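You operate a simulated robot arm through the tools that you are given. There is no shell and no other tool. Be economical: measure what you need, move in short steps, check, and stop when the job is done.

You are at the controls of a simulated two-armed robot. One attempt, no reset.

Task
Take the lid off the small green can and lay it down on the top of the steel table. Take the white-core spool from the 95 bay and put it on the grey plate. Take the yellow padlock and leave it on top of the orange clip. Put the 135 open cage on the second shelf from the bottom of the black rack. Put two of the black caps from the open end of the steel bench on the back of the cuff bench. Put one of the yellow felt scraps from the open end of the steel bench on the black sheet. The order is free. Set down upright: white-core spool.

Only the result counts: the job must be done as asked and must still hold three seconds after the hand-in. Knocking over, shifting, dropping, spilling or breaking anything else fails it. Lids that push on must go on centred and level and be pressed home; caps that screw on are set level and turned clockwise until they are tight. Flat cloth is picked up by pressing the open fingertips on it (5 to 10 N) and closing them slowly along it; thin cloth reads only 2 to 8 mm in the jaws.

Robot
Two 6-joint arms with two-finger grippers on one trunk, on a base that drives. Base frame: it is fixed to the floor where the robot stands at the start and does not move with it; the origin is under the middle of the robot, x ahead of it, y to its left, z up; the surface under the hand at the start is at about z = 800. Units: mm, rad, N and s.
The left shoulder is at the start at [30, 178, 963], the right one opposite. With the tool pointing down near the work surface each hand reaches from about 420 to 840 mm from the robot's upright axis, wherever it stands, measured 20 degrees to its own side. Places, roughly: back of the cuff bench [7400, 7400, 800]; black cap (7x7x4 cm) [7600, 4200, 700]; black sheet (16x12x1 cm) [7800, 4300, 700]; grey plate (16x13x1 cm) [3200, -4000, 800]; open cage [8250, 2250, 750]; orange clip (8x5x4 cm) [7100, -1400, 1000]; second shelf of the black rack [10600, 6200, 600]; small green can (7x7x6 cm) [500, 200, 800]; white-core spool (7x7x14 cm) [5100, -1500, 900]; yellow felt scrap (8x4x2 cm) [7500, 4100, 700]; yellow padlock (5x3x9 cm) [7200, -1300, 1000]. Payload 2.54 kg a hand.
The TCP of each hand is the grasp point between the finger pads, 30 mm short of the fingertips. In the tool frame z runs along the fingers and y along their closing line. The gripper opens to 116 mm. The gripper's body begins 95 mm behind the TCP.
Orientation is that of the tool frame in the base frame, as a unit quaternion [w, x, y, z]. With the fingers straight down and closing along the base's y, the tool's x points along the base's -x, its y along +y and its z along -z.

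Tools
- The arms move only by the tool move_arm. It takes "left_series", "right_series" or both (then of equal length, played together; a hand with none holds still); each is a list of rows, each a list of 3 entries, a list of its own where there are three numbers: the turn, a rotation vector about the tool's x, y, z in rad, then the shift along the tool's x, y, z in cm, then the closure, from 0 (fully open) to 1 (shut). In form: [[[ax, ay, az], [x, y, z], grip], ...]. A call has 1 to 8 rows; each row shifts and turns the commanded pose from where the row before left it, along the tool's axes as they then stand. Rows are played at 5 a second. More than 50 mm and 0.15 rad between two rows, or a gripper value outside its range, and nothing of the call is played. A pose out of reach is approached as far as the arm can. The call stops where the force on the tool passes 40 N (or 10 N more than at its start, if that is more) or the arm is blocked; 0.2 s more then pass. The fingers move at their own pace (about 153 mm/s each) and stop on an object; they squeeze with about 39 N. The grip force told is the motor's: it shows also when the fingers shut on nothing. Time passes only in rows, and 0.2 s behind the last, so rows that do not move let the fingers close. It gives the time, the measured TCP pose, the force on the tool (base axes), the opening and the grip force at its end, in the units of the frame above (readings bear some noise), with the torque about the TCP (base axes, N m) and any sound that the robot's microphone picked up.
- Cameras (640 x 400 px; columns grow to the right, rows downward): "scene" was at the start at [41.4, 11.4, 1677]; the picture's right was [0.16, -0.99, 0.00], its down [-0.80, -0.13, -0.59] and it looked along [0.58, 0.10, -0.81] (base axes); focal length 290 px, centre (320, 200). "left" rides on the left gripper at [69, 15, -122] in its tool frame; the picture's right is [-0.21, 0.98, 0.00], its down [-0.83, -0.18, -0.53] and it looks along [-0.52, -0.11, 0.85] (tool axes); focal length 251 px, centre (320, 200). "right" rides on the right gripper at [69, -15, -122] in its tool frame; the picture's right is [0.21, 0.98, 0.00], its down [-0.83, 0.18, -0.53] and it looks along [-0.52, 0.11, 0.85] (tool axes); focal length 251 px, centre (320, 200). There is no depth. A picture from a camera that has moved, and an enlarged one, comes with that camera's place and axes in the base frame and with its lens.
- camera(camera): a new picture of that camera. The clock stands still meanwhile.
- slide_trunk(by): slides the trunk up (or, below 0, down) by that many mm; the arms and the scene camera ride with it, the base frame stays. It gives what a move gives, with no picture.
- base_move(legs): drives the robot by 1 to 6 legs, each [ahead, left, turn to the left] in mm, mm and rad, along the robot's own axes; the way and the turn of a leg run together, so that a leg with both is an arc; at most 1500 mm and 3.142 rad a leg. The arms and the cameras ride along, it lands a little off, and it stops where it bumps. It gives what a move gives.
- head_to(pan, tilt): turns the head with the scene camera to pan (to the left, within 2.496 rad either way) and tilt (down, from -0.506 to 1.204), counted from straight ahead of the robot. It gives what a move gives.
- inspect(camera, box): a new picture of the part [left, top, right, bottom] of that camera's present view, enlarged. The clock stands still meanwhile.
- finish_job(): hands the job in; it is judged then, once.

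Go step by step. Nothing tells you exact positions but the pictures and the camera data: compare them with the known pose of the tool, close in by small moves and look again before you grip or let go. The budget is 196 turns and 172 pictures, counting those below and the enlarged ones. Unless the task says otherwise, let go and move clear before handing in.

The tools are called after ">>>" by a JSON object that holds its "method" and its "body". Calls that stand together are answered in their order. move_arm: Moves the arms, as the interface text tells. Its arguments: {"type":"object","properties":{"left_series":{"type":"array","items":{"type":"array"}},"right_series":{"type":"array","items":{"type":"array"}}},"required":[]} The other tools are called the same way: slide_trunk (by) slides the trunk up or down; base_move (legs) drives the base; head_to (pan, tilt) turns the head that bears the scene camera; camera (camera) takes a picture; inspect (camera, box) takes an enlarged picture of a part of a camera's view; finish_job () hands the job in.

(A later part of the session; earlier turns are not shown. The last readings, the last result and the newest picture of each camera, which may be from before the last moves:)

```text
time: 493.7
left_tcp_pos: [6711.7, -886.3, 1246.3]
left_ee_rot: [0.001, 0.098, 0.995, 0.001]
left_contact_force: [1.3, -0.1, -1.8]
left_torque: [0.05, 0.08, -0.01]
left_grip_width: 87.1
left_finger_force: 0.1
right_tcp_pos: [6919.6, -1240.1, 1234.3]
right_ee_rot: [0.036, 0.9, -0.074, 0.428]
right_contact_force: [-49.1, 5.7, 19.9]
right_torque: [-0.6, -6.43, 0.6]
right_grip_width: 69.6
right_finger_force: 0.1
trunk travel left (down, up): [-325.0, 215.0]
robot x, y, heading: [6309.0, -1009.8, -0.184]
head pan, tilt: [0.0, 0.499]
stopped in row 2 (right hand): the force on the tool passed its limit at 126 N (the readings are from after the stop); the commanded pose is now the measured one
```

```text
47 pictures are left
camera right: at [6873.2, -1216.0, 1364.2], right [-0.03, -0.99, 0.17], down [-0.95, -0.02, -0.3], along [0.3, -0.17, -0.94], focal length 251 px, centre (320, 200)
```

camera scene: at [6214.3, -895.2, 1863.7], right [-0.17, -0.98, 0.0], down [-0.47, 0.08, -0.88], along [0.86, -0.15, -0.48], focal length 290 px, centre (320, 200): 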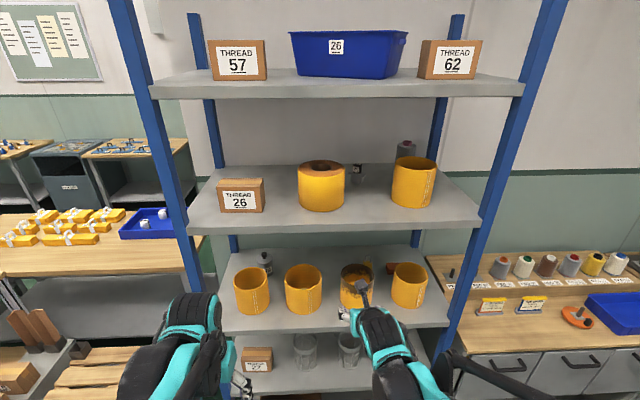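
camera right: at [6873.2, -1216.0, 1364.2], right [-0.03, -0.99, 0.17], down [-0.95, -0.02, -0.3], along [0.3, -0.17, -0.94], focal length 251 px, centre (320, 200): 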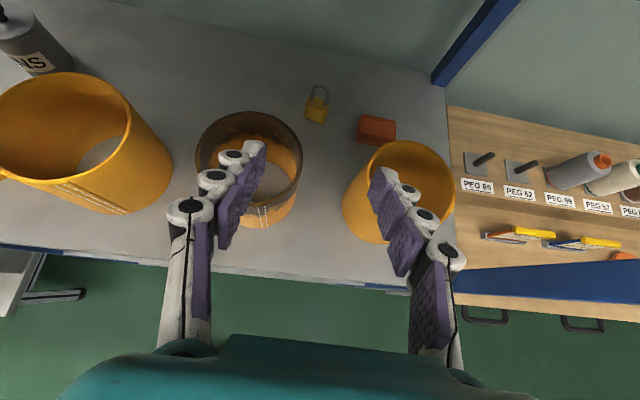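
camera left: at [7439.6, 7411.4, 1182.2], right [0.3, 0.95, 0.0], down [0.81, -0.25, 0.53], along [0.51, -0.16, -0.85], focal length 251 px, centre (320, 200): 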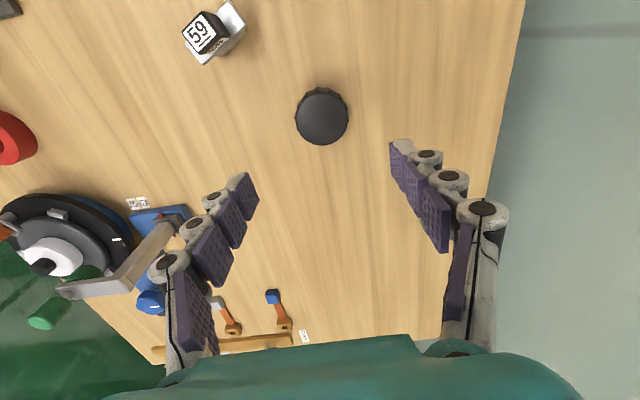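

The camera on top of the hand touched the upper shelf's front. I'll back out and take a sideways-shifted view for proper stereo measurement of the heights.

>>> {"method": "move_arm", "body": {"right_series": [[[0, 0, 0], [-1.2, -0.5, -2.7], 0.4], [[0, -0.013, 0], [-1.2, -0.4, -2.7], 0.4], [[0, 0, 0], [0, -4, 0], 0.4], [[0, 0, 0], [0, -4, 0], 0.4], [[0, 0, 0], [0, -4, 0], 0.4], [[0, 0, 0], [0, -4, 0], 0.4], [[0, 0, 0], [0, 0, 0], 0.4]]}}

>>> {"method": "camera", "body": {"camera": "right"}}

>>> {"method": "camera", "body": {"camera": "scene"}}

```text
time: 495.3
left_tcp_pos: [6712.8, -887.6, 1244.8]
left_ee_rot: [0.002, 0.097, 0.995, 0.0]
left_contact_force: [0.2, -0.6, 0.4]
left_torque: [0.02, -0.02, 0.03]
left_grip_width: 86.8
left_finger_force: 0.1
right_tcp_pos: [6893.3, -1064.9, 1247.0]
right_ee_rot: [0.036, 0.903, -0.076, 0.421]
right_contact_force: [-0.2, -0.8, -0.9]
right_torque: [0.02, -0.02, 0.03]
right_grip_width: 69.7
right_finger_force: 0.0
trunk travel left (down, up): [-325.0, 215.0]
robot x, y, heading: [6309.4, -1011.6, -0.182]
head pan, tilt: [0.0, 0.499]
```

```text
46 pictures are left
camera right: at [6848.0, -1040.2, 1378.2], right [-0.03, -0.99, 0.17], down [-0.96, -0.02, -0.29], along [0.29, -0.17, -0.94], focal length 251 px, centre (320, 200)
```

right: 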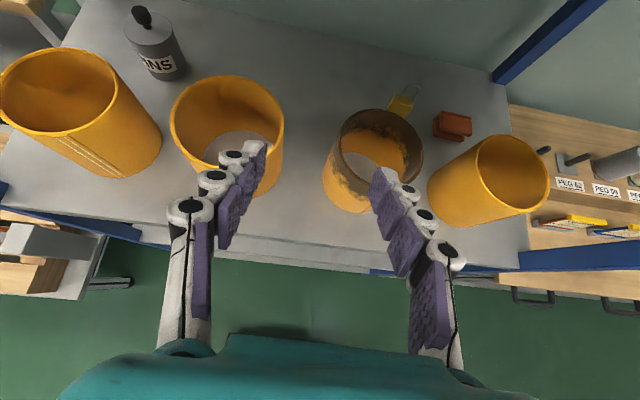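

```text
45 pictures are left
camera scene: at [6367.4, -1023.5, 1863.7], right [-0.18, -0.98, 0.0], down [-0.47, 0.09, -0.88], along [0.86, -0.16, -0.48], focal length 290 px, centre (320, 200)
```

scene: 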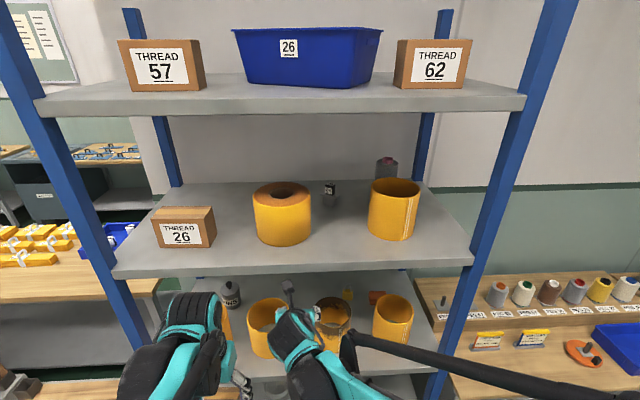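

Stereo gives: shelf top z ≈ 945, padlock body at about [7178, −1286], clip top at [7159, −1407, 985], cup rims ≈ 1095, upper shelf underside ≈ 1375. I'll back off, lower the trunk so the forearm stays low, and set up a lower entry.

>>> {"method": "base_move", "body": {"legs": [[-100, 0, 0]]}}

>>> {"method": "slide_trunk", "body": {"by": -150}}

>>> {"method": "move_arm", "body": {"right_series": [[[0, 0, 0], [1.9, 4, -1.6], 0.4], [[0, 0, 0], [1.9, 4, -1.6], 0.4], [[0, 0, 0], [1.9, 4, -1.6], 0.4], [[0, 0, 0], [1.9, 4, -1.6], 0.4], [[0, 0, 0], [0, 1, 0], 0.4]]}}

>>> {"method": "base_move", "body": {"legs": [[100, 0, 0]]}}

>>> {"method": "camera", "body": {"camera": "right"}}

```text
time: 496.4
left_tcp_pos: [6617.4, -867.6, 1245.7]
left_ee_rot: [0.001, 0.097, 0.995, 0.002]
left_contact_force: [-0.4, 0.5, 0.5]
left_torque: [0.0, -0.02, 0.01]
left_grip_width: 87.1
left_finger_force: 0.0
right_tcp_pos: [6796.5, -1045.4, 1246.6]
right_ee_rot: [0.036, 0.903, -0.075, 0.422]
right_contact_force: [-0.5, 0.4, 0.5]
right_torque: [0.0, -0.02, 0.02]
right_grip_width: 69.6
right_finger_force: 0.2
trunk travel left (down, up): [-325.0, 215.0]
robot x, y, heading: [6211.4, -991.7, -0.185]
head pan, tilt: [0.0, 0.499]
```

```text
time: 498.2
left_tcp_pos: [6618.3, -868.8, 1097.1]
left_ee_rot: [0.001, 0.098, 0.995, 0.001]
left_contact_force: [-0.4, -0.6, 0.3]
left_torque: [0.01, -0.01, -0.01]
left_grip_width: 87.2
left_finger_force: 0.0
right_tcp_pos: [6797.7, -1045.9, 1096.5]
right_ee_rot: [0.035, 0.903, -0.074, 0.421]
right_contact_force: [-0.4, 0.8, -0.3]
right_torque: [0.01, -0.03, -0.01]
right_grip_width: 69.6
right_finger_force: 0.1
trunk travel left (down, up): [-175.0, 365.0]
robot x, y, heading: [6213.5, -991.7, -0.183]
head pan, tilt: [0.0, 0.499]
```

```text
time: 499.4
left_tcp_pos: [6616.9, -867.7, 1096.2]
left_ee_rot: [0.002, 0.097, 0.995, 0.001]
left_contact_force: [-0.6, 0.3, 0.3]
left_torque: [-0.05, 0.03, 0.0]
left_grip_width: 87.1
left_finger_force: 0.1
right_tcp_pos: [6768.6, -1214.5, 1195.3]
right_ee_rot: [0.037, 0.904, -0.075, 0.42]
right_contact_force: [0.1, 1.0, 0.9]
right_torque: [0.01, 0.01, 0.02]
right_grip_width: 69.4
right_finger_force: 0.1
trunk travel left (down, up): [-175.0, 365.0]
robot x, y, heading: [6215.2, -994.9, -0.182]
head pan, tilt: [0.0, 0.499]
```

```text
time: 500.6
left_tcp_pos: [6718.5, -889.2, 1094.8]
left_ee_rot: [0.001, 0.098, 0.995, 0.0]
left_contact_force: [0.6, 0.0, 0.3]
left_torque: [0.01, 0.08, 0.04]
left_grip_width: 87.1
left_finger_force: 0.0
right_tcp_pos: [6868.6, -1234.1, 1194.9]
right_ee_rot: [0.036, 0.903, -0.076, 0.422]
right_contact_force: [0.4, -0.4, -0.1]
right_torque: [0.01, 0.02, 0.03]
right_grip_width: 69.7
right_finger_force: 0.0
trunk travel left (down, up): [-175.0, 365.0]
robot x, y, heading: [6313.1, -1007.7, -0.183]
head pan, tilt: [0.0, 0.499]
```

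```text
44 pictures are left
camera right: at [6824.2, -1209.9, 1326.1], right [-0.03, -0.99, 0.17], down [-0.96, -0.02, -0.29], along [0.29, -0.17, -0.94], focal length 251 px, centre (320, 200)
```

right: 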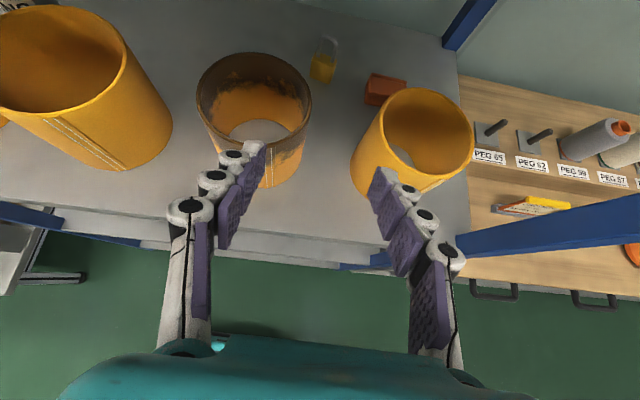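

Predictions match the picture now. I'll enter under the shelf and then slide down along the tool axis towards the padlock, stopping 8 cm short to look.

>>> {"method": "move_arm", "body": {"right_series": [[[0, 0, 0], [2.05, 0.05, 3.7], 0.5], [[0, 0, 0], [2.05, 0.05, 3.7], 0.5], [[0, 0, 0], [0, 0, 4.4], 0.5], [[0, 0, 0], [0, 0, 4.4], 0.5], [[0, 0, 0], [0, 0, 4.4], 0.5], [[0, 0, 0], [0, 0, 4.4], 0.5], [[0, 0, 0], [0, 0, 4.0], 0.5], [[0, 0, 0], [0, 0, 0], 0.5]]}}

>>> {"method": "camera", "body": {"camera": "right"}}

```text
time: 502.4
left_tcp_pos: [6717.7, -887.1, 1095.7]
left_ee_rot: [0.001, 0.099, 0.995, 0.0]
left_contact_force: [-1.3, 0.4, 0.3]
left_torque: [0.01, -0.01, -0.03]
left_grip_width: 86.9
left_finger_force: 0.0
right_tcp_pos: [7111.8, -1277.3, 1038.6]
right_ee_rot: [0.038, 0.903, -0.078, 0.421]
right_contact_force: [-0.3, 0.4, 0.1]
right_torque: [-0.04, 0.01, -0.02]
right_grip_width: 60.8
right_finger_force: 0.8
trunk travel left (down, up): [-175.0, 365.0]
robot x, y, heading: [6316.3, -1009.3, -0.18]
head pan, tilt: [0.0, 0.499]
```

```text
43 pictures are left
camera right: at [7067.1, -1253.3, 1170.3], right [-0.03, -0.99, 0.17], down [-0.96, -0.02, -0.29], along [0.29, -0.17, -0.94], focal length 251 px, centre (320, 200)
```

right: 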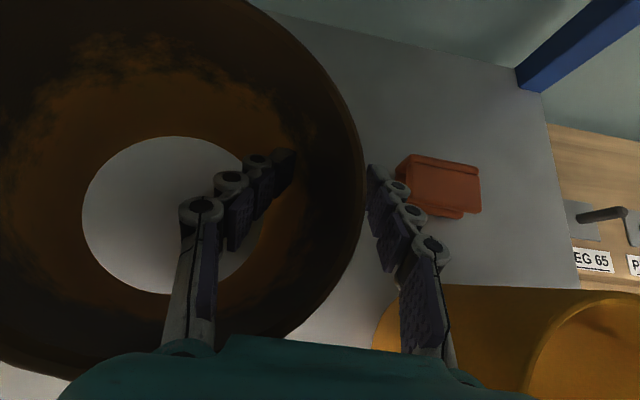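

The picture shows I've hooked the charred cup with the left finger and pushed it deeper. I'll withdraw along the same line and assess.

>>> {"method": "move_arm", "body": {"right_series": [[[0, 0, 0], [0, 0, -3], 0.5], [[0, 0, 0], [0, 0, -4], 0.5], [[0, 0, 0], [0, 0, -4.4], 0.5], [[0, 0, 0], [0, 0, -4.4], 0.5], [[0, 0, 0], [0, 0, -4.4], 0.5], [[0, 0, 0], [-1.0, 0, -4], 0.5], [[0, 0, 0], [-2.05, 0, -3.7], 0.5], [[0, 0, 0], [-1, 0, -2], 0.5]]}}

>>> {"method": "camera", "body": {"camera": "right"}}

>>> {"method": "inspect", "body": {"camera": "scene", "box": [200, 230, 460, 400]}}

```text
time: 504.2
left_tcp_pos: [6718.2, -887.0, 1095.7]
left_ee_rot: [0.003, 0.098, 0.995, 0.002]
left_contact_force: [0.7, 0.9, -0.6]
left_torque: [0.02, 0.01, 0.04]
left_grip_width: 87.0
left_finger_force: 0.1
right_tcp_pos: [6860.3, -1232.7, 1201.4]
right_ee_rot: [0.036, 0.903, -0.076, 0.421]
right_contact_force: [-0.6, 0.4, 0.4]
right_torque: [0.0, 0.01, -0.01]
right_grip_width: 57.9
right_finger_force: 0.0
trunk travel left (down, up): [-175.0, 365.0]
robot x, y, heading: [6314.7, -1013.6, -0.187]
head pan, tilt: [0.0, 0.499]
```

```text
42 pictures are left
camera right: at [6815.6, -1209.9, 1333.4], right [-0.03, -0.99, 0.17], down [-0.96, -0.02, -0.29], along [0.29, -0.17, -0.94], focal length 251 px, centre (320, 200)
```

right: 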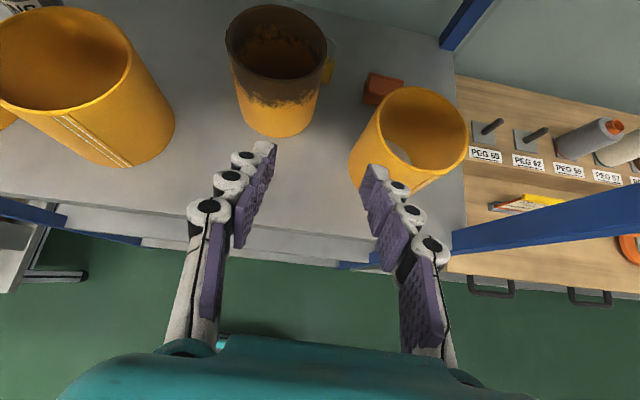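

```text
2.35 times, centred on (330, 315) of scene
camera zoom: at [6372.0, -1023.0, 1713.7], right [-0.18, -0.98, 0.0], down [-0.47, 0.09, -0.88], along [0.86, -0.16, -0.48], focal length 681 px, centre (296, -71)
```

zoom: 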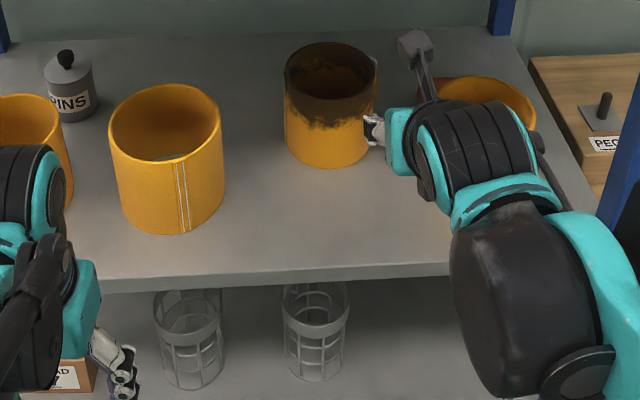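

The cup was pushed about 85 mm back but stands upright, and the padlock seems not to have moved. I'll put the cup back first: pinch its left wall and draw it back. Approach over that wall and look.

>>> {"method": "move_arm", "body": {"right_series": [[[0, 0, 0], [1.32, -3.0, 1.58], 0.5], [[0, 0, 0], [1.32, -3.0, 1.58], 0.5], [[0, 0, 0], [1.32, -3.0, 1.58], 0.5], [[0, 0, 0], [1.32, -3.0, 1.58], 0.5], [[0, 0, 0], [0, 0, 4], 0.5], [[0, 0, 0], [0, 0, 4], 0.5], [[0, 0, 0], [0, 0, 3], 0.5], [[0, 0, 0], [0, 0, 0], 0.5]]}}

>>> {"method": "camera", "body": {"camera": "right"}}

```text
time: 506.0
left_tcp_pos: [6717.7, -887.9, 1096.8]
left_ee_rot: [0.003, 0.099, 0.995, 0.001]
left_contact_force: [-0.4, -0.4, 0.0]
left_torque: [-0.02, -0.04, 0.02]
left_grip_width: 87.0
left_finger_force: 0.0
right_tcp_pos: [7046.1, -1141.3, 1131.3]
right_ee_rot: [0.036, 0.903, -0.076, 0.422]
right_contact_force: [-0.3, 0.9, -0.4]
right_torque: [0.0, 0.0, 0.02]
right_grip_width: 58.0
right_finger_force: 0.1
trunk travel left (down, up): [-175.0, 365.0]
robot x, y, heading: [6316.1, -1011.5, -0.186]
head pan, tilt: [0.0, 0.499]
```

```text
40 pictures are left
camera right: at [7001.3, -1117.8, 1263.0], right [-0.03, -0.99, 0.17], down [-0.96, -0.02, -0.29], along [0.29, -0.17, -0.94], focal length 251 px, centre (320, 200)
```

right: 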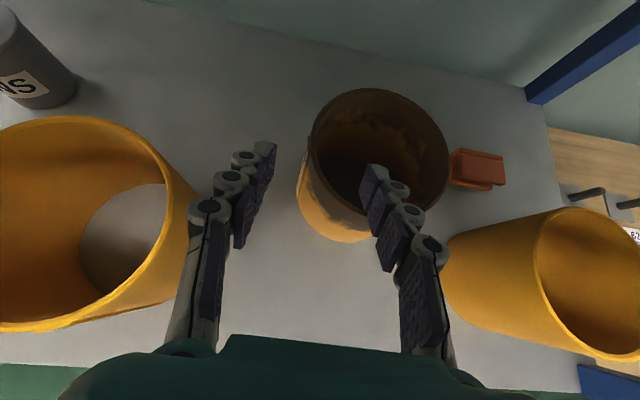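

The view is clear: the cup's left wall lies between the fingers, about 8 mm to the left of centre. I'll shift, advance over the rim and pinch it.

>>> {"method": "move_arm", "body": {"right_series": [[[0, 0, 0], [0, -0.8, 3], 0.5], [[0, 0, 0], [0, 0, 2.8], 0.5], [[0, 0, 0], [0, 0, 0], 0.5], [[0, 0, 0], [0, 0, 0], 0.7], [[0, 0, 0], [0, 0, 0], 1], [[0, 0, 0], [0, 0, 0], 1]]}}

>>> {"method": "camera", "body": {"camera": "right"}}

```text
time: 507.4
left_tcp_pos: [6718.2, -887.8, 1094.9]
left_ee_rot: [0.002, 0.098, 0.995, 0.001]
left_contact_force: [-0.3, 0.1, 0.3]
left_torque: [-0.05, 0.01, -0.01]
left_grip_width: 87.1
left_finger_force: 0.1
right_tcp_pos: [7091.1, -1144.0, 1093.5]
right_ee_rot: [0.035, 0.903, -0.075, 0.422]
right_contact_force: [-0.8, 0.7, 0.2]
right_torque: [0.07, 0.0, -0.01]
right_grip_width: 6.0
right_finger_force: 33.5
trunk travel left (down, up): [-175.0, 365.0]
robot x, y, heading: [6312.4, -1012.6, -0.185]
head pan, tilt: [0.0, 0.499]
```

```text
39 pictures are left
camera right: at [7046.5, -1119.5, 1224.9], right [-0.03, -0.99, 0.17], down [-0.96, -0.02, -0.29], along [0.29, -0.17, -0.94], focal length 251 px, centre (320, 200)
```

right: 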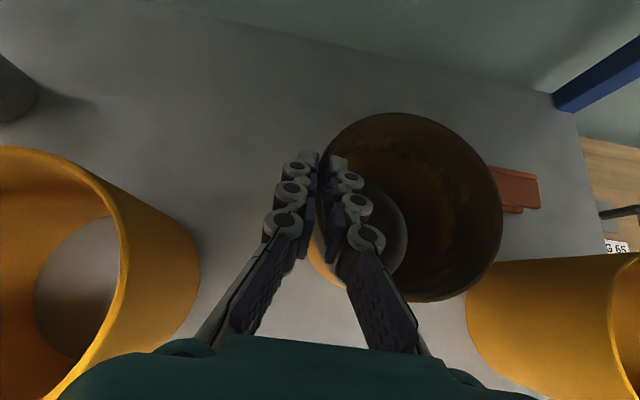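

The wall is pinched. I'll lift 3 mm, draw the cup back to its original place, and lower it.

>>> {"method": "move_arm", "body": {"right_series": [[[0, 0, 0], [0.23, 0, -0.19], 1], [[0, 0, 0], [-1.42, -0.21, -1.7], 1], [[0, 0, 0], [-1.42, -0.21, -1.7], 1], [[0, 0, 0], [-1.42, -0.21, -1.7], 1], [[0, 0, 0], [-1.42, -0.21, -1.7], 1], [[0, 0, 0], [-0.23, 0, 0.19], 1], [[0, 0, 0], [0, 0, 0], 1]]}}

>>> {"method": "move_arm", "body": {"right_series": [[[0, 0, 0], [0, 0, 0], 0.7], [[0, 0, 0], [0, 0, 0], 0.5], [[0, 0, 0], [0, 0, -3], 0.5], [[0, 0, 0], [0, 0, -4], 0.5], [[0, 0, 0], [0, 0, -4], 0.5], [[0, 0, 0], [-2.6, 3, -3.2], 0.5], [[0, 0, 0], [-1, 4.5, -1], 0.5], [[0, 0, 0], [0, 2, 0], 0.5]]}}

>>> {"method": "camera", "body": {"camera": "right"}}

```text
time: 509.0
left_tcp_pos: [6717.5, -887.5, 1094.5]
left_ee_rot: [0.002, 0.099, 0.995, 0.001]
left_contact_force: [0.4, 0.1, 0.4]
left_torque: [-0.01, 0.0, -0.02]
left_grip_width: 86.9
left_finger_force: 0.2
right_tcp_pos: [7004.9, -1119.7, 1094.2]
right_ee_rot: [0.036, 0.903, -0.076, 0.421]
right_contact_force: [-0.4, -0.6, 0.4]
right_torque: [0.09, 0.01, 0.02]
right_grip_width: 5.9
right_finger_force: 32.8
trunk travel left (down, up): [-175.0, 365.0]
robot x, y, heading: [6309.6, -1010.4, -0.184]
head pan, tilt: [0.0, 0.499]
```

```text
refused: row 6 steps farther than a row can; nothing moved
```

```text
38 pictures are left
camera right: at [6959.9, -1095.5, 1224.9], right [-0.03, -0.99, 0.17], down [-0.96, -0.02, -0.29], along [0.29, -0.17, -0.94], focal length 251 px, centre (320, 200)
```

right: 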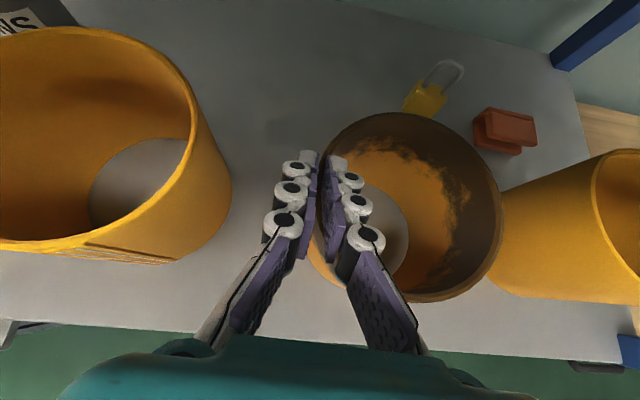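

The cup is back at its original place, still upright, with the padlock behind it. I'll release and withdraw.

>>> {"method": "move_arm", "body": {"right_series": [[[0, 0, 0], [0, 0, 0], 0.7], [[0, 0, 0], [0, 0, 0], 0.5], [[0, 0, 0], [0, 0, -3], 0.5], [[0, 0, 0], [0, 0, -4], 0.5], [[0, 0, 0], [0, 0, -4], 0.5], [[0, 0, 0], [-2.0, 0, -2.4], 0.55], [[0, -0.087, 0], [-2.0, 0, -2.4], 0.55]]}}

>>> {"method": "move_arm", "body": {"right_series": [[[0, 0, 0], [0, 4.5, 0], 0.55], [[0, 0, 0], [0, 4.5, 0], 0.55], [[0, 0, 0], [0, 4.5, 0], 0.55], [[0, 0, 0], [0, 2.5, 0], 0.55], [[0, 0, 0], [0, 0, 0], 0.55]]}}

>>> {"method": "camera", "body": {"camera": "right"}}

```text
time: 510.6
left_tcp_pos: [6717.6, -887.0, 1095.7]
left_ee_rot: [0.002, 0.098, 0.995, 0.001]
left_contact_force: [-0.6, 0.1, 0.0]
left_torque: [0.02, -0.03, -0.01]
left_grip_width: 87.1
left_finger_force: 0.0
right_tcp_pos: [6857.9, -1095.8, 1166.8]
right_ee_rot: [0.034, 0.92, -0.078, 0.382]
right_contact_force: [-0.3, 0.4, -0.5]
right_torque: [0.02, -0.01, -0.03]
right_grip_width: 52.4
right_finger_force: 0.0
trunk travel left (down, up): [-175.0, 365.0]
robot x, y, heading: [6313.6, -1010.0, -0.189]
head pan, tilt: [0.0, 0.499]
```

```text
time: 511.8
left_tcp_pos: [6717.5, -887.2, 1094.5]
left_ee_rot: [0.001, 0.099, 0.995, 0.001]
left_contact_force: [0.6, 0.8, 0.4]
left_torque: [0.0, 0.01, 0.0]
left_grip_width: 86.8
left_finger_force: 0.1
right_tcp_pos: [6834.9, -1251.6, 1165.1]
right_ee_rot: [0.036, 0.92, -0.081, 0.381]
right_contact_force: [-0.4, -0.5, 0.2]
right_torque: [0.03, 0.01, 0.01]
right_grip_width: 52.3
right_finger_force: 0.1
trunk travel left (down, up): [-175.0, 365.0]
robot x, y, heading: [6313.9, -1011.5, -0.183]
head pan, tilt: [0.0, 0.499]
```

```text
37 pictures are left
camera right: at [6801.6, -1229.7, 1301.3], right [-0.02, -0.99, 0.16], down [-0.98, -0.01, -0.21], along [0.21, -0.16, -0.97], focal length 251 px, centre (320, 200)
```

right: 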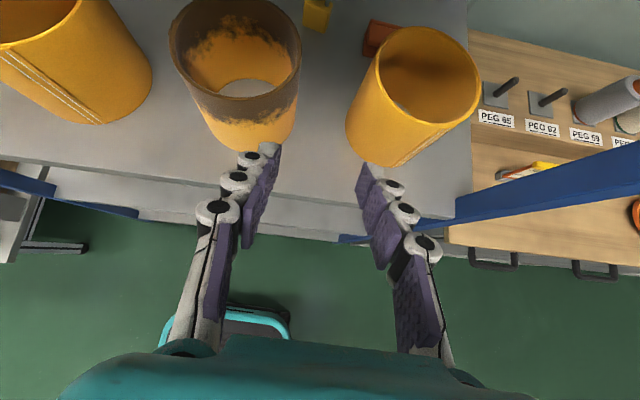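

The gap between the two cups is about 68 mm wide, centred on y ≈ −1284. I'll narrow the fingers, enter level through the gap at a steeper 45° pose, and look.

>>> {"method": "move_arm", "body": {"right_series": [[[0, 0, 0], [0.19, 1.3, 2.66], 0.62], [[0, 0, 0], [0.19, 1.3, 2.66], 0.62], [[0, 0, 0], [2.79, -0.67, 2.79], 0.62], [[0, 0, 0], [2.79, -0.67, 2.79], 0.62], [[0, 0, 0], [0, 0, 0], 0.62]]}}

>>> {"method": "camera", "body": {"camera": "right"}}

```text
time: 513.0
left_tcp_pos: [6716.7, -888.2, 1096.8]
left_ee_rot: [0.002, 0.099, 0.995, 0.0]
left_contact_force: [-0.1, 1.0, 0.1]
left_torque: [0.01, -0.02, 0.0]
left_grip_width: 86.8
left_finger_force: 0.0
right_tcp_pos: [6950.1, -1258.3, 1129.6]
right_ee_rot: [0.034, 0.92, -0.079, 0.381]
right_contact_force: [-0.3, 0.3, -0.5]
right_torque: [0.02, -0.02, 0.04]
right_grip_width: 44.1
right_finger_force: 0.1
right hand out of reach, approached as far as the arm can: row 1, 2
trunk travel left (down, up): [-175.0, 365.0]
robot x, y, heading: [6314.2, -1011.7, -0.182]
head pan, tilt: [0.0, 0.499]
```

```text
36 pictures are left
camera right: at [6917.2, -1235.9, 1265.0], right [-0.02, -0.99, 0.15], down [-0.98, -0.02, -0.21], along [0.21, -0.15, -0.97], focal length 251 px, centre (320, 200)
```

right: 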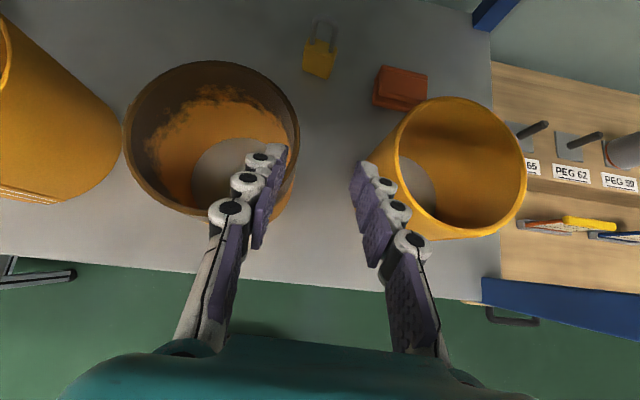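

The sideways part was cut short by reach, so the hand is 26 mm too far left. I'll rise, shift right, then go forward.

>>> {"method": "move_arm", "body": {"right_series": [[[0, 0, 0], [1.0, 0, -1.0], 0.62], [[0, 0, 0], [0, 1.6, 0], 0.62], [[0, 0, 0], [0, 1.4, 0], 0.62], [[0, 0, 0], [0, 0, 0], 0.62]]}}

>>> {"method": "move_arm", "body": {"right_series": [[[0, 0, 0], [3.03, -0.6, 3.02], 0.62], [[0, 0, 0], [3.03, -0.6, 3.02], 0.62], [[0, 0, 0], [3.03, -0.6, 3.02], 0.62], [[0, 0, 0], [0, 0, 0], 0.62]]}}

>>> {"method": "camera", "body": {"camera": "right"}}

```text
time: 514.0
left_tcp_pos: [6718.3, -888.5, 1095.8]
left_ee_rot: [0.002, 0.098, 0.995, 0.001]
left_contact_force: [0.4, -0.6, -0.7]
left_torque: [0.02, 0.01, -0.01]
left_grip_width: 86.8
left_finger_force: 0.1
right_tcp_pos: [6948.5, -1265.6, 1143.7]
right_ee_rot: [0.037, 0.92, -0.083, 0.382]
right_contact_force: [0.3, 0.5, 0.1]
right_torque: [-0.01, 0.01, -0.02]
right_grip_width: 44.5
right_finger_force: 0.1
right hand out of reach, approached as far as the arm can: row 2, 3
trunk travel left (down, up): [-175.0, 365.0]
robot x, y, heading: [6315.3, -1007.2, -0.191]
head pan, tilt: [0.0, 0.499]
```

```text
time: 515.0
left_tcp_pos: [6716.7, -888.2, 1097.1]
left_ee_rot: [0.002, 0.099, 0.995, 0.001]
left_contact_force: [-0.8, 0.0, -1.0]
left_torque: [0.02, -0.02, -0.01]
left_grip_width: 87.1
left_finger_force: 0.0
right_tcp_pos: [7078.2, -1268.2, 1144.5]
right_ee_rot: [0.034, 0.92, -0.079, 0.383]
right_contact_force: [-0.5, 0.8, 0.5]
right_torque: [-0.01, -0.01, -0.05]
right_grip_width: 44.1
right_finger_force: 0.1
trunk travel left (down, up): [-175.0, 365.0]
robot x, y, heading: [6315.7, -1012.7, -0.184]
head pan, tilt: [0.0, 0.499]
```

```text
35 pictures are left
camera right: at [7043.8, -1245.5, 1280.4], right [-0.02, -0.99, 0.15], down [-0.98, -0.02, -0.21], along [0.21, -0.15, -0.97], focal length 251 px, centre (320, 200)
```

right: 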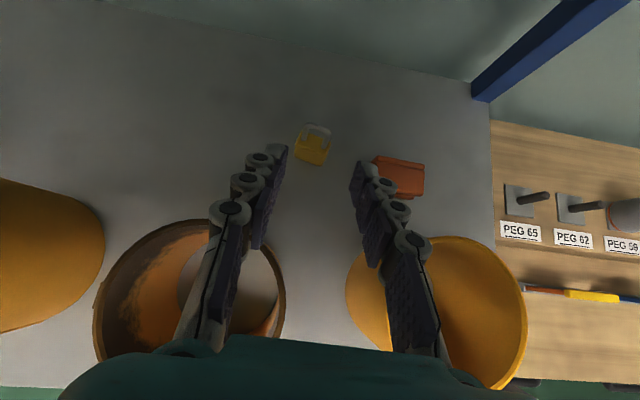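

Over the shelf now with no contact. The padlock is at about [7175, −1281]; I'll move over it and open.

>>> {"method": "move_arm", "body": {"right_series": [[[0, 0, 0], [1.77, -0.12, 2.9], 0.62], [[0, 0, 0], [1.77, -0.12, 2.9], 0.55], [[0, 0, 0], [1.77, -0.12, 2.9], 0.45], [[0, 0, 0], [-1.5, 0, 1.5], 0.45], [[0, 0, 0], [0, 0, 0], 0.45]]}}

>>> {"method": "camera", "body": {"camera": "right"}}

```text
time: 516.2
left_tcp_pos: [6718.1, -887.7, 1095.7]
left_ee_rot: [0.001, 0.098, 0.995, 0.001]
left_contact_force: [0.2, -0.3, -0.8]
left_torque: [-0.02, -0.03, 0.03]
left_grip_width: 86.9
left_finger_force: 0.2
right_tcp_pos: [7176.3, -1279.0, 1098.9]
right_ee_rot: [0.034, 0.92, -0.08, 0.382]
right_contact_force: [0.2, 0.1, -0.2]
right_torque: [0.0, -0.02, 0.0]
right_grip_width: 63.8
right_finger_force: 0.0
trunk travel left (down, up): [-175.0, 365.0]
robot x, y, heading: [6311.6, -1012.3, -0.187]
head pan, tilt: [0.0, 0.499]
```

```text
34 pictures are left
camera right: at [7143.5, -1257.5, 1234.2], right [-0.02, -0.99, 0.15], down [-0.98, -0.01, -0.21], along [0.21, -0.16, -0.97], focal length 251 px, centre (320, 200)
```

right: 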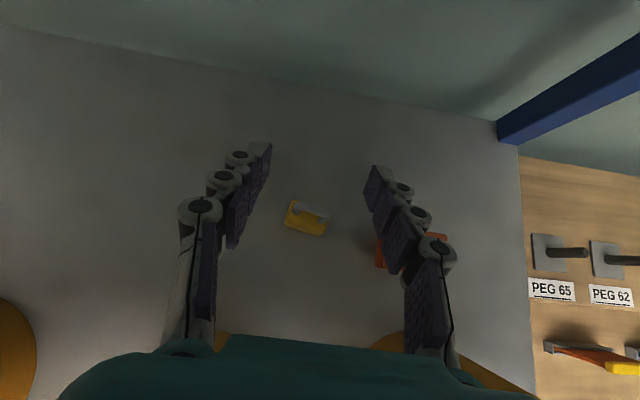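

The padlock lies right under the hand. I'll trim 5 mm and descend around its body.

>>> {"method": "move_arm", "body": {"right_series": [[[0, 0, 0], [0.1, 0.5, 0], 0.45], [[0, 0, 0], [-2.6, 0, 2.6], 0.45], [[0, 0, 0], [-2.6, 0, 2.6], 0.45], [[0, 0, 0], [-1.7, 0, 1.7], 0.45], [[0, 0, 0], [0, 0, 0], 0.45]]}}

>>> {"method": "camera", "body": {"camera": "right"}}

```text
time: 517.4
left_tcp_pos: [6717.3, -887.1, 1095.9]
left_ee_rot: [0.002, 0.099, 0.995, 0.0]
left_contact_force: [-0.2, 0.6, -0.4]
left_torque: [0.0, -0.01, 0.02]
left_grip_width: 87.3
left_finger_force: 0.0
right_tcp_pos: [7176.3, -1282.6, 1001.5]
right_ee_rot: [0.036, 0.92, -0.082, 0.382]
right_contact_force: [-0.4, 0.1, -0.3]
right_torque: [0.01, 0.03, 0.04]
right_grip_width: 63.7
right_finger_force: 0.1
trunk travel left (down, up): [-175.0, 365.0]
robot x, y, heading: [6314.4, -1011.3, -0.187]
head pan, tilt: [0.0, 0.499]
```

```text
33 pictures are left
camera right: at [7142.8, -1260.8, 1137.8], right [-0.03, -0.99, 0.16], down [-0.98, -0.01, -0.21], along [0.21, -0.16, -0.97], focal length 251 px, centre (320, 200)
```

right: 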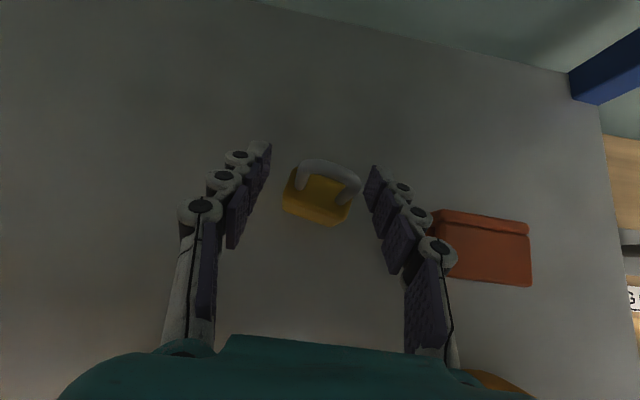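

Centred. Lower 12 mm, close, and lift a little.

>>> {"method": "move_arm", "body": {"right_series": [[[0, 0, 0], [-0.9, 0, 0.9], 0.45], [[0, 0, 0], [0, 0, 0], 0.6], [[0, 0, 0], [0, 0, 0], 0.8], [[0, 0, 0], [0, 0, 0], 1], [[0, 0, 0], [0, 0, 0], 1], [[0, 0, 0], [2.1, 0, -2.1], 1], [[0, 0, 0], [2.1, 0, -2.1], 1], [[0, 0, 0], [0, 0, 0], 1]]}}

>>> {"method": "camera", "body": {"camera": "right"}}

```text
time: 519.2
left_tcp_pos: [6717.7, -886.7, 1095.4]
left_ee_rot: [0.001, 0.099, 0.995, 0.001]
left_contact_force: [-0.5, 0.2, 0.2]
left_torque: [0.0, 0.03, 0.0]
left_grip_width: 87.0
left_finger_force: 0.0
right_tcp_pos: [7178.2, -1284.0, 1049.6]
right_ee_rot: [0.037, 0.92, -0.082, 0.381]
right_contact_force: [0.0, -0.2, 0.0]
right_torque: [0.03, 0.03, -0.01]
right_grip_width: 40.6
right_finger_force: 38.7
trunk travel left (down, up): [-175.0, 365.0]
robot x, y, heading: [6312.1, -1014.6, -0.182]
head pan, tilt: [0.0, 0.499]
```

```text
32 pictures are left
camera right: at [7143.6, -1260.9, 1184.6], right [-0.03, -0.99, 0.16], down [-0.98, -0.01, -0.21], along [0.21, -0.16, -0.97], focal length 251 px, centre (320, 200)
```

right: 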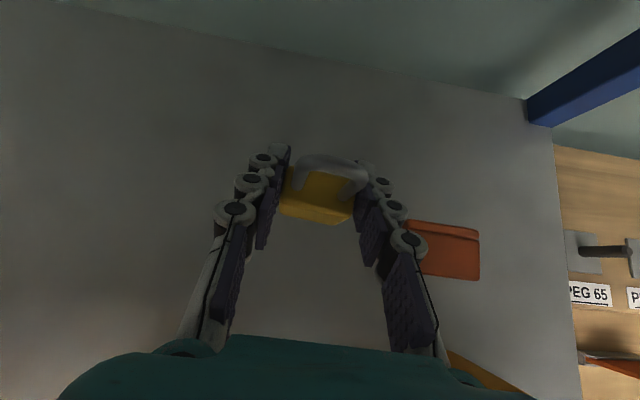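

The padlock is held. I'll move it sideways over the clip at about [7140, −1399].

>>> {"method": "move_arm", "body": {"right_series": [[[0, 0, 0], [-0.42, 4.0, -0.39], 1], [[0, 0, 0], [-0.42, 4.0, -0.39], 1], [[0, 0, 0], [-0.42, 4.0, -0.39], 1], [[0, 0, 0], [0, 0, 0], 1]]}}

>>> {"method": "camera", "body": {"camera": "right"}}

```text
time: 520.2
left_tcp_pos: [6718.9, -887.2, 1096.1]
left_ee_rot: [0.001, 0.098, 0.995, 0.0]
left_contact_force: [-0.8, 0.7, 0.3]
left_torque: [-0.03, 0.02, -0.04]
left_grip_width: 87.1
left_finger_force: 0.1
right_tcp_pos: [7150.2, -1317.0, 1050.4]
right_ee_rot: [0.048, 0.917, -0.099, 0.382]
right_contact_force: [0.1, -0.4, -0.5]
right_torque: [0.0, 0.0, 0.01]
right_grip_width: 40.5
right_finger_force: 39.2
right hand out of reach, approached as far as the arm can: row 1, 2, 3
trunk travel left (down, up): [-175.0, 365.0]
robot x, y, heading: [6312.6, -1009.3, -0.186]
head pan, tilt: [0.0, 0.499]
```

```text
31 pictures are left
camera right: at [7118.3, -1292.3, 1183.7], right [-0.07, -0.98, 0.16], down [-0.98, 0.03, -0.21], along [0.2, -0.17, -0.96], focal length 251 px, centre (320, 200)
```

right: 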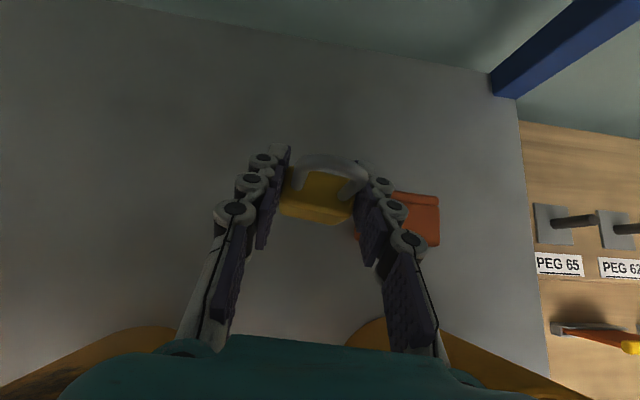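

The wrist is at its limit that way, so I'll shift the whole robot 82 mm to the right instead.

>>> {"method": "base_move", "body": {"legs": [[5, -82, 0]]}}

>>> {"method": "camera", "body": {"camera": "right"}}

```text
time: 521.2
left_tcp_pos: [6706.1, -971.4, 1095.5]
left_ee_rot: [0.002, 0.099, 0.995, 0.001]
left_contact_force: [-0.3, 0.7, -0.4]
left_torque: [0.05, -0.02, 0.01]
left_grip_width: 86.9
left_finger_force: 0.0
right_tcp_pos: [7140.9, -1402.2, 1048.8]
right_ee_rot: [0.047, 0.918, -0.099, 0.382]
right_contact_force: [0.9, -0.3, -0.6]
right_torque: [0.04, -0.01, 0.04]
right_grip_width: 40.3
right_finger_force: 38.5
trunk travel left (down, up): [-175.0, 365.0]
robot x, y, heading: [6302.6, -1091.4, -0.188]
head pan, tilt: [0.0, 0.499]
```

```text
30 pictures are left
camera right: at [7107.5, -1376.7, 1183.5], right [-0.07, -0.98, 0.16], down [-0.98, 0.03, -0.21], along [0.2, -0.17, -0.96], focal length 251 px, centre (320, 200)
```

right: 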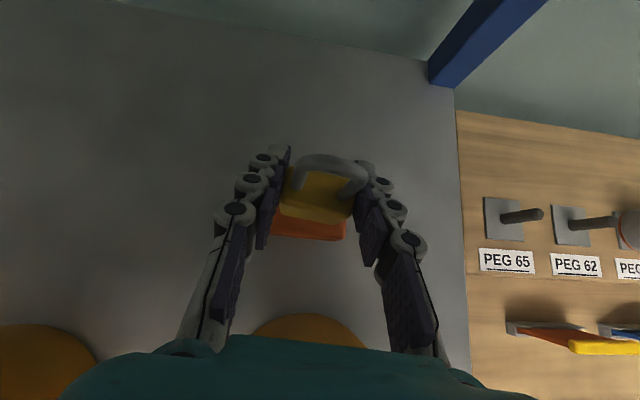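

The padlock hangs over the clip, about 5 mm to the right of its middle. I'll trim and lower slowly to contact.

>>> {"method": "move_arm", "body": {"right_series": [[[0, 0, 0], [-0.6, -0.5, 0.6], 1], [[0, 0, 0], [-0.3, 0, 0.3], 1], [[0, 0, 0], [-0.15, 0, 0.15], 1], [[0, 0, 0], [-0.15, 0, 0.15], 1], [[0, 0, 0], [0, 0, 0], 1]]}}

```text
time: 522.4
left_tcp_pos: [6707.5, -970.9, 1096.3]
left_ee_rot: [0.002, 0.098, 0.995, 0.001]
left_contact_force: [0.0, 0.1, 0.3]
left_torque: [0.0, 0.02, 0.01]
left_grip_width: 87.0
left_finger_force: 0.0
right_tcp_pos: [7141.5, -1395.6, 1031.7]
right_ee_rot: [0.048, 0.917, -0.1, 0.382]
right_contact_force: [-0.7, -0.1, 0.3]
right_torque: [0.03, 0.07, -0.03]
right_grip_width: 40.7
right_finger_force: 39.3
trunk travel left (down, up): [-175.0, 365.0]
robot x, y, heading: [6303.3, -1092.7, -0.187]
head pan, tilt: [0.0, 0.499]
```

>>> {"method": "move_arm", "body": {"right_series": [[[0, 0, 0], [-0.15, 0, 0.15], 1], [[0, 0, 0], [-0.15, 0, 0.15], 1], [[0, 0, 0], [-0.12, 0, 0.12], 1], [[0, 0, 0], [-0.12, 0, 0.12], 1], [[0, 0, 0], [0, 0, 0], 1]]}}

>>> {"method": "camera", "body": {"camera": "right"}}

```text
time: 523.6
left_tcp_pos: [6705.6, -970.2, 1097.2]
left_ee_rot: [0.002, 0.098, 0.995, 0.0]
left_contact_force: [-0.7, -0.8, -0.3]
left_torque: [0.04, 0.0, 0.04]
left_grip_width: 86.9
left_finger_force: 0.0
right_tcp_pos: [7140.0, -1396.7, 1028.1]
right_ee_rot: [0.049, 0.916, -0.1, 0.384]
right_contact_force: [3.2, -7.1, 33.0]
right_torque: [0.93, 2.93, 0.6]
right_grip_width: 40.4
right_finger_force: 38.5
trunk travel left (down, up): [-175.0, 365.0]
robot x, y, heading: [6301.1, -1098.7, -0.186]
head pan, tilt: [0.0, 0.499]
```

```text
29 pictures are left
camera right: at [7106.5, -1371.2, 1162.8], right [-0.07, -0.98, 0.16], down [-0.98, 0.03, -0.21], along [0.21, -0.18, -0.96], focal length 251 px, centre (320, 200)
```

right: 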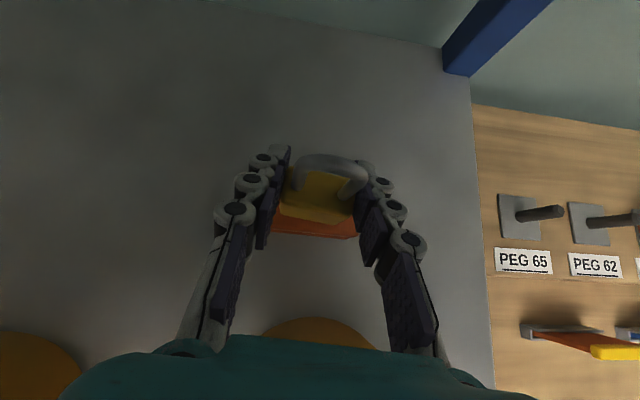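

The force and torque suggest the hand's underside is resting on the cup rim behind it. I'll ease up 2 mm and zoom to see the gap between padlock and clip.

>>> {"method": "move_arm", "body": {"right_series": [[[0, 0, 0], [0.12, 0, -0.12], 1], [[0, 0, 0], [0, 0, 0], 1]]}}

>>> {"method": "inspect", "body": {"camera": "right", "box": [240, 140, 400, 260]}}

```text
time: 524.2
left_tcp_pos: [6705.1, -969.9, 1095.8]
left_ee_rot: [0.002, 0.098, 0.995, 0.0]
left_contact_force: [0.0, -0.3, 0.2]
left_torque: [0.02, 0.02, 0.0]
left_grip_width: 87.0
left_finger_force: 0.1
right_tcp_pos: [7139.1, -1395.5, 1028.5]
right_ee_rot: [0.048, 0.917, -0.099, 0.383]
right_contact_force: [2.4, -6.2, 24.7]
right_torque: [0.65, 2.19, 0.48]
right_grip_width: 40.6
right_finger_force: 39.1
trunk travel left (down, up): [-175.0, 365.0]
robot x, y, heading: [6303.9, -1094.9, -0.184]
head pan, tilt: [0.0, 0.499]
```

```text
3.33 times, centred on (320, 200) of right
camera zoom: at [7106.9, -1370.5, 1162.8], right [-0.07, -0.98, 0.16], down [-0.98, 0.03, -0.21], along [0.2, -0.17, -0.96], focal length 838 px, centre (320, 200)
```

zoom: 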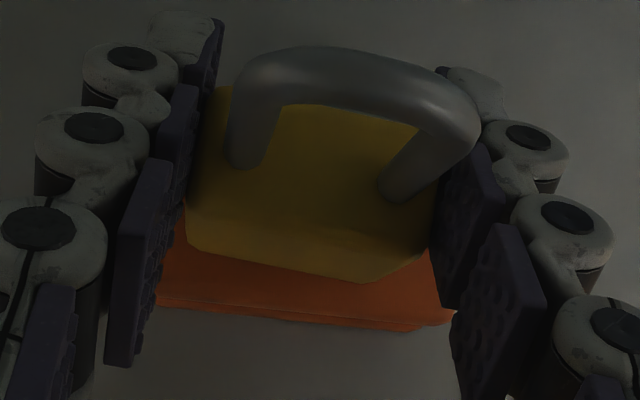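

Most of the load still comes from the cup rim about 9 cm behind. I'll lift 3 mm, shift 6 mm deeper for clearance, and lower again, watching the torque.

>>> {"method": "move_arm", "body": {"right_series": [[[0, 0, 0], [0.35, 0, -0.35], 1], [[0, 0, 0], [0.42, 0, 0.42], 1], [[0, 0, 0], [-0.15, 0, 0.15], 1], [[0, 0, 0], [-0.1, 0, 0.1], 1], [[0, 0, 0], [0, 0, 0], 1]]}}

```text
time: 525.4
left_tcp_pos: [6707.0, -970.7, 1095.9]
left_ee_rot: [0.002, 0.098, 0.995, 0.001]
left_contact_force: [0.1, 0.8, -0.7]
left_torque: [-0.04, -0.02, 0.0]
left_grip_width: 86.8
left_finger_force: 0.1
right_tcp_pos: [7147.3, -1398.7, 1028.4]
right_ee_rot: [0.048, 0.917, -0.1, 0.383]
right_contact_force: [-0.9, -1.5, 7.6]
right_torque: [0.08, 0.71, 0.12]
right_grip_width: 40.4
right_finger_force: 39.5
trunk travel left (down, up): [-175.0, 365.0]
robot x, y, heading: [6300.7, -1094.9, -0.182]
head pan, tilt: [0.0, 0.499]
```

Still the rim. I'll steepen the hand by 5° (the padlock tips only slightly) to lift the hand off the cup, then lower.

>>> {"method": "move_arm", "body": {"right_series": [[[0, 0, 0], [0.3, 0, -0.3], 1], [[0, -0.09, 0], [0, 0, 0], 1], [[0, 0, 0], [-0.2, 0, 0.24], 1], [[0, 0, 0], [-0.12, 0, 0.14], 1], [[0, 0, 0], [-0.06, 0, 0.08], 1], [[0, 0, 0], [0, 0, 0], 1]]}}

```text
time: 526.8
left_tcp_pos: [6706.5, -971.3, 1096.3]
left_ee_rot: [0.001, 0.099, 0.995, 0.0]
left_contact_force: [0.0, -0.3, 0.5]
left_torque: [0.0, 0.04, 0.03]
left_grip_width: 86.8
left_finger_force: 0.1
right_tcp_pos: [7146.8, -1397.3, 1025.2]
right_ee_rot: [0.044, 0.933, -0.102, 0.342]
right_contact_force: [-0.3, -0.1, 5.6]
right_torque: [0.25, 0.59, 0.05]
right_grip_width: 40.4
right_finger_force: 39.1
trunk travel left (down, up): [-175.0, 365.0]
robot x, y, heading: [6303.6, -1095.0, -0.188]
head pan, tilt: [0.0, 0.499]
```

>>> {"method": "inspect", "body": {"camera": "right", "box": [220, 130, 420, 380]}}

>>> {"method": "head_to", "body": {"pan": -0.18, "tilt": 0.62}}

>>> {"method": "inspect", "body": {"camera": "scene", "box": [240, 130, 440, 330]}}

```text
1.60 times, centred on (320, 255) of right
camera zoom: at [7126.1, -1374.4, 1163.8], right [-0.06, -0.99, 0.15], down [-0.99, 0.04, -0.12], along [0.12, -0.16, -0.98], focal length 402 px, centre (320, 112)
```

zoom: 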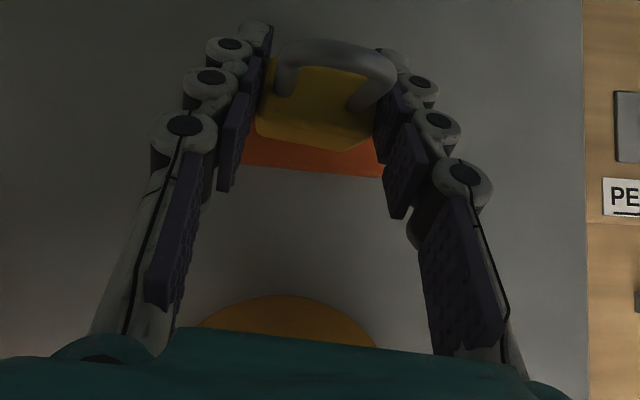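

```text
time: 527.5
left_tcp_pos: [6707.1, -970.7, 1095.1]
left_ee_rot: [0.002, 0.098, 0.995, 0.001]
left_contact_force: [-0.2, -0.8, -0.8]
left_torque: [0.0, -0.02, 0.02]
left_grip_width: 87.0
left_finger_force: 0.1
right_tcp_pos: [7147.3, -1396.8, 1025.7]
right_ee_rot: [0.043, 0.933, -0.102, 0.341]
right_contact_force: [-0.5, -0.4, 2.6]
right_torque: [0.13, 0.25, 0.04]
right_grip_width: 40.4
right_finger_force: 38.8
trunk travel left (down, up): [-175.0, 365.0]
robot x, y, heading: [6306.0, -1091.4, -0.185]
head pan, tilt: [-0.18, 0.62]
```

```text
2.00 times, centred on (340, 230) of scene
camera zoom: at [6354.2, -1120.0, 1703.0], right [-0.36, -0.93, 0.0], down [-0.54, 0.21, -0.81], along [0.76, -0.29, -0.58], focal length 579 px, centre (280, 140)
```

zoom: 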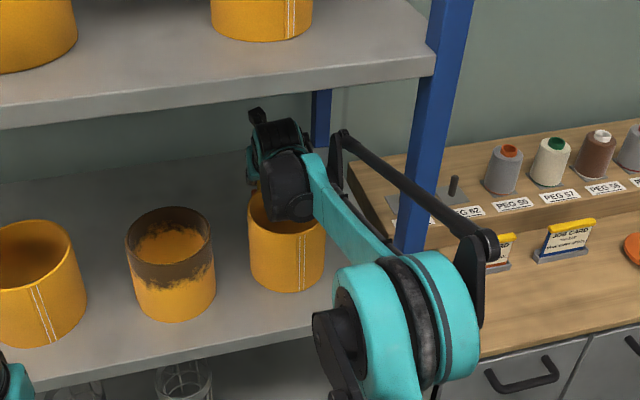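

The wrist is what rests near the cup rim; the padlock should be at the clip top within a couple of millimetres (TCP 1026 against 989 + 40 expected). I'll open the fingers gently and look.

>>> {"method": "move_arm", "body": {"right_series": [[[0, 0, 0], [0, 0, 0], 0.72], [[0, 0, 0], [0, 0, 0], 0.65], [[0, 0, 0], [0, 0, 0], 0.55], [[0, 0, 0], [0, 0, 0], 0.5], [[0, 0, 0], [0, 0, 0], 0.5]]}}

>>> {"method": "inspect", "body": {"camera": "right", "box": [240, 120, 400, 260]}}

```text
time: 528.8
left_tcp_pos: [6708.8, -970.4, 1095.3]
left_ee_rot: [0.001, 0.098, 0.995, 0.001]
left_contact_force: [-0.1, -0.2, 0.4]
left_torque: [0.01, 0.0, -0.01]
left_grip_width: 87.0
left_finger_force: 0.0
right_tcp_pos: [7146.8, -1396.6, 1025.0]
right_ee_rot: [0.044, 0.934, -0.103, 0.34]
right_contact_force: [-0.3, 0.8, 0.3]
right_torque: [0.02, 0.03, 0.02]
right_grip_width: 57.9
right_finger_force: 0.1
trunk travel left (down, up): [-175.0, 365.0]
robot x, y, heading: [6300.5, -1096.0, -0.186]
head pan, tilt: [-0.18, 0.62]
```

```text
2.86 times, centred on (320, 190) of right
camera zoom: at [7126.5, -1374.5, 1163.3], right [-0.06, -0.99, 0.15], down [-0.99, 0.04, -0.12], along [0.12, -0.16, -0.98], focal length 718 px, centre (320, 229)
```

zoom: 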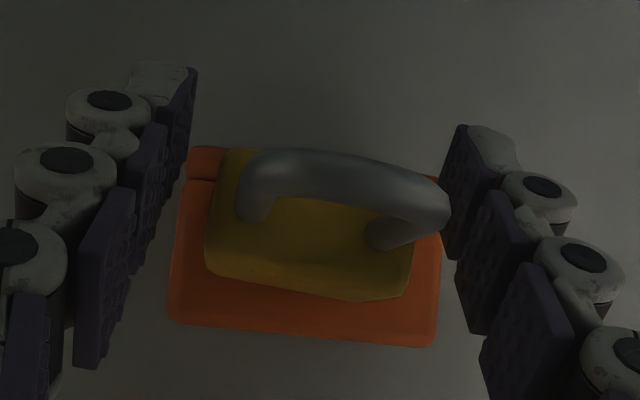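

The padlock stands squarely on the orange clip and the hand is unloaded. I'll rise, restore the 45° pose, and back straight out above the cup rims.

>>> {"method": "move_arm", "body": {"right_series": [[[0, 0, 0], [1.3, 0, -1.5], 0.5], [[0, 0, 0], [2.58, 0, -3.06], 0.5], [[0, 0, 0], [1.9, 0, -2.3], 0.5], [[0, 0.09, 0], [0, 0, 0], 0.5], [[0, 0, 0], [1.5, 0, -1.5], 0.6], [[0, 0, 0], [1.5, 0, -1.5], 0.62], [[0, 0, 0], [0, 0, 0], 0.62]]}}

>>> {"method": "camera", "body": {"camera": "right"}}

```text
time: 530.4
left_tcp_pos: [6707.7, -970.1, 1094.7]
left_ee_rot: [0.001, 0.099, 0.995, 0.001]
left_contact_force: [0.7, 0.9, -0.1]
left_torque: [0.01, 0.02, 0.01]
left_grip_width: 87.2
left_finger_force: 0.2
right_tcp_pos: [7145.4, -1394.0, 1155.6]
right_ee_rot: [0.048, 0.918, -0.099, 0.382]
right_contact_force: [1.1, 0.3, 0.0]
right_torque: [-0.03, -0.01, 0.02]
right_grip_width: 44.1
right_finger_force: 0.1
trunk travel left (down, up): [-175.0, 365.0]
robot x, y, heading: [6302.2, -1095.5, -0.188]
head pan, tilt: [-0.18, 0.62]
```

```text
24 pictures are left
camera right: at [7114.3, -1369.8, 1290.4], right [-0.07, -0.98, 0.16], down [-0.98, 0.03, -0.21], along [0.2, -0.17, -0.96], focal length 251 px, centre (320, 200)
```

right: 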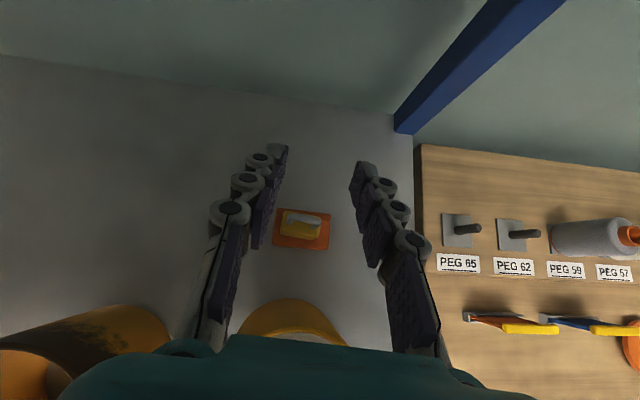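

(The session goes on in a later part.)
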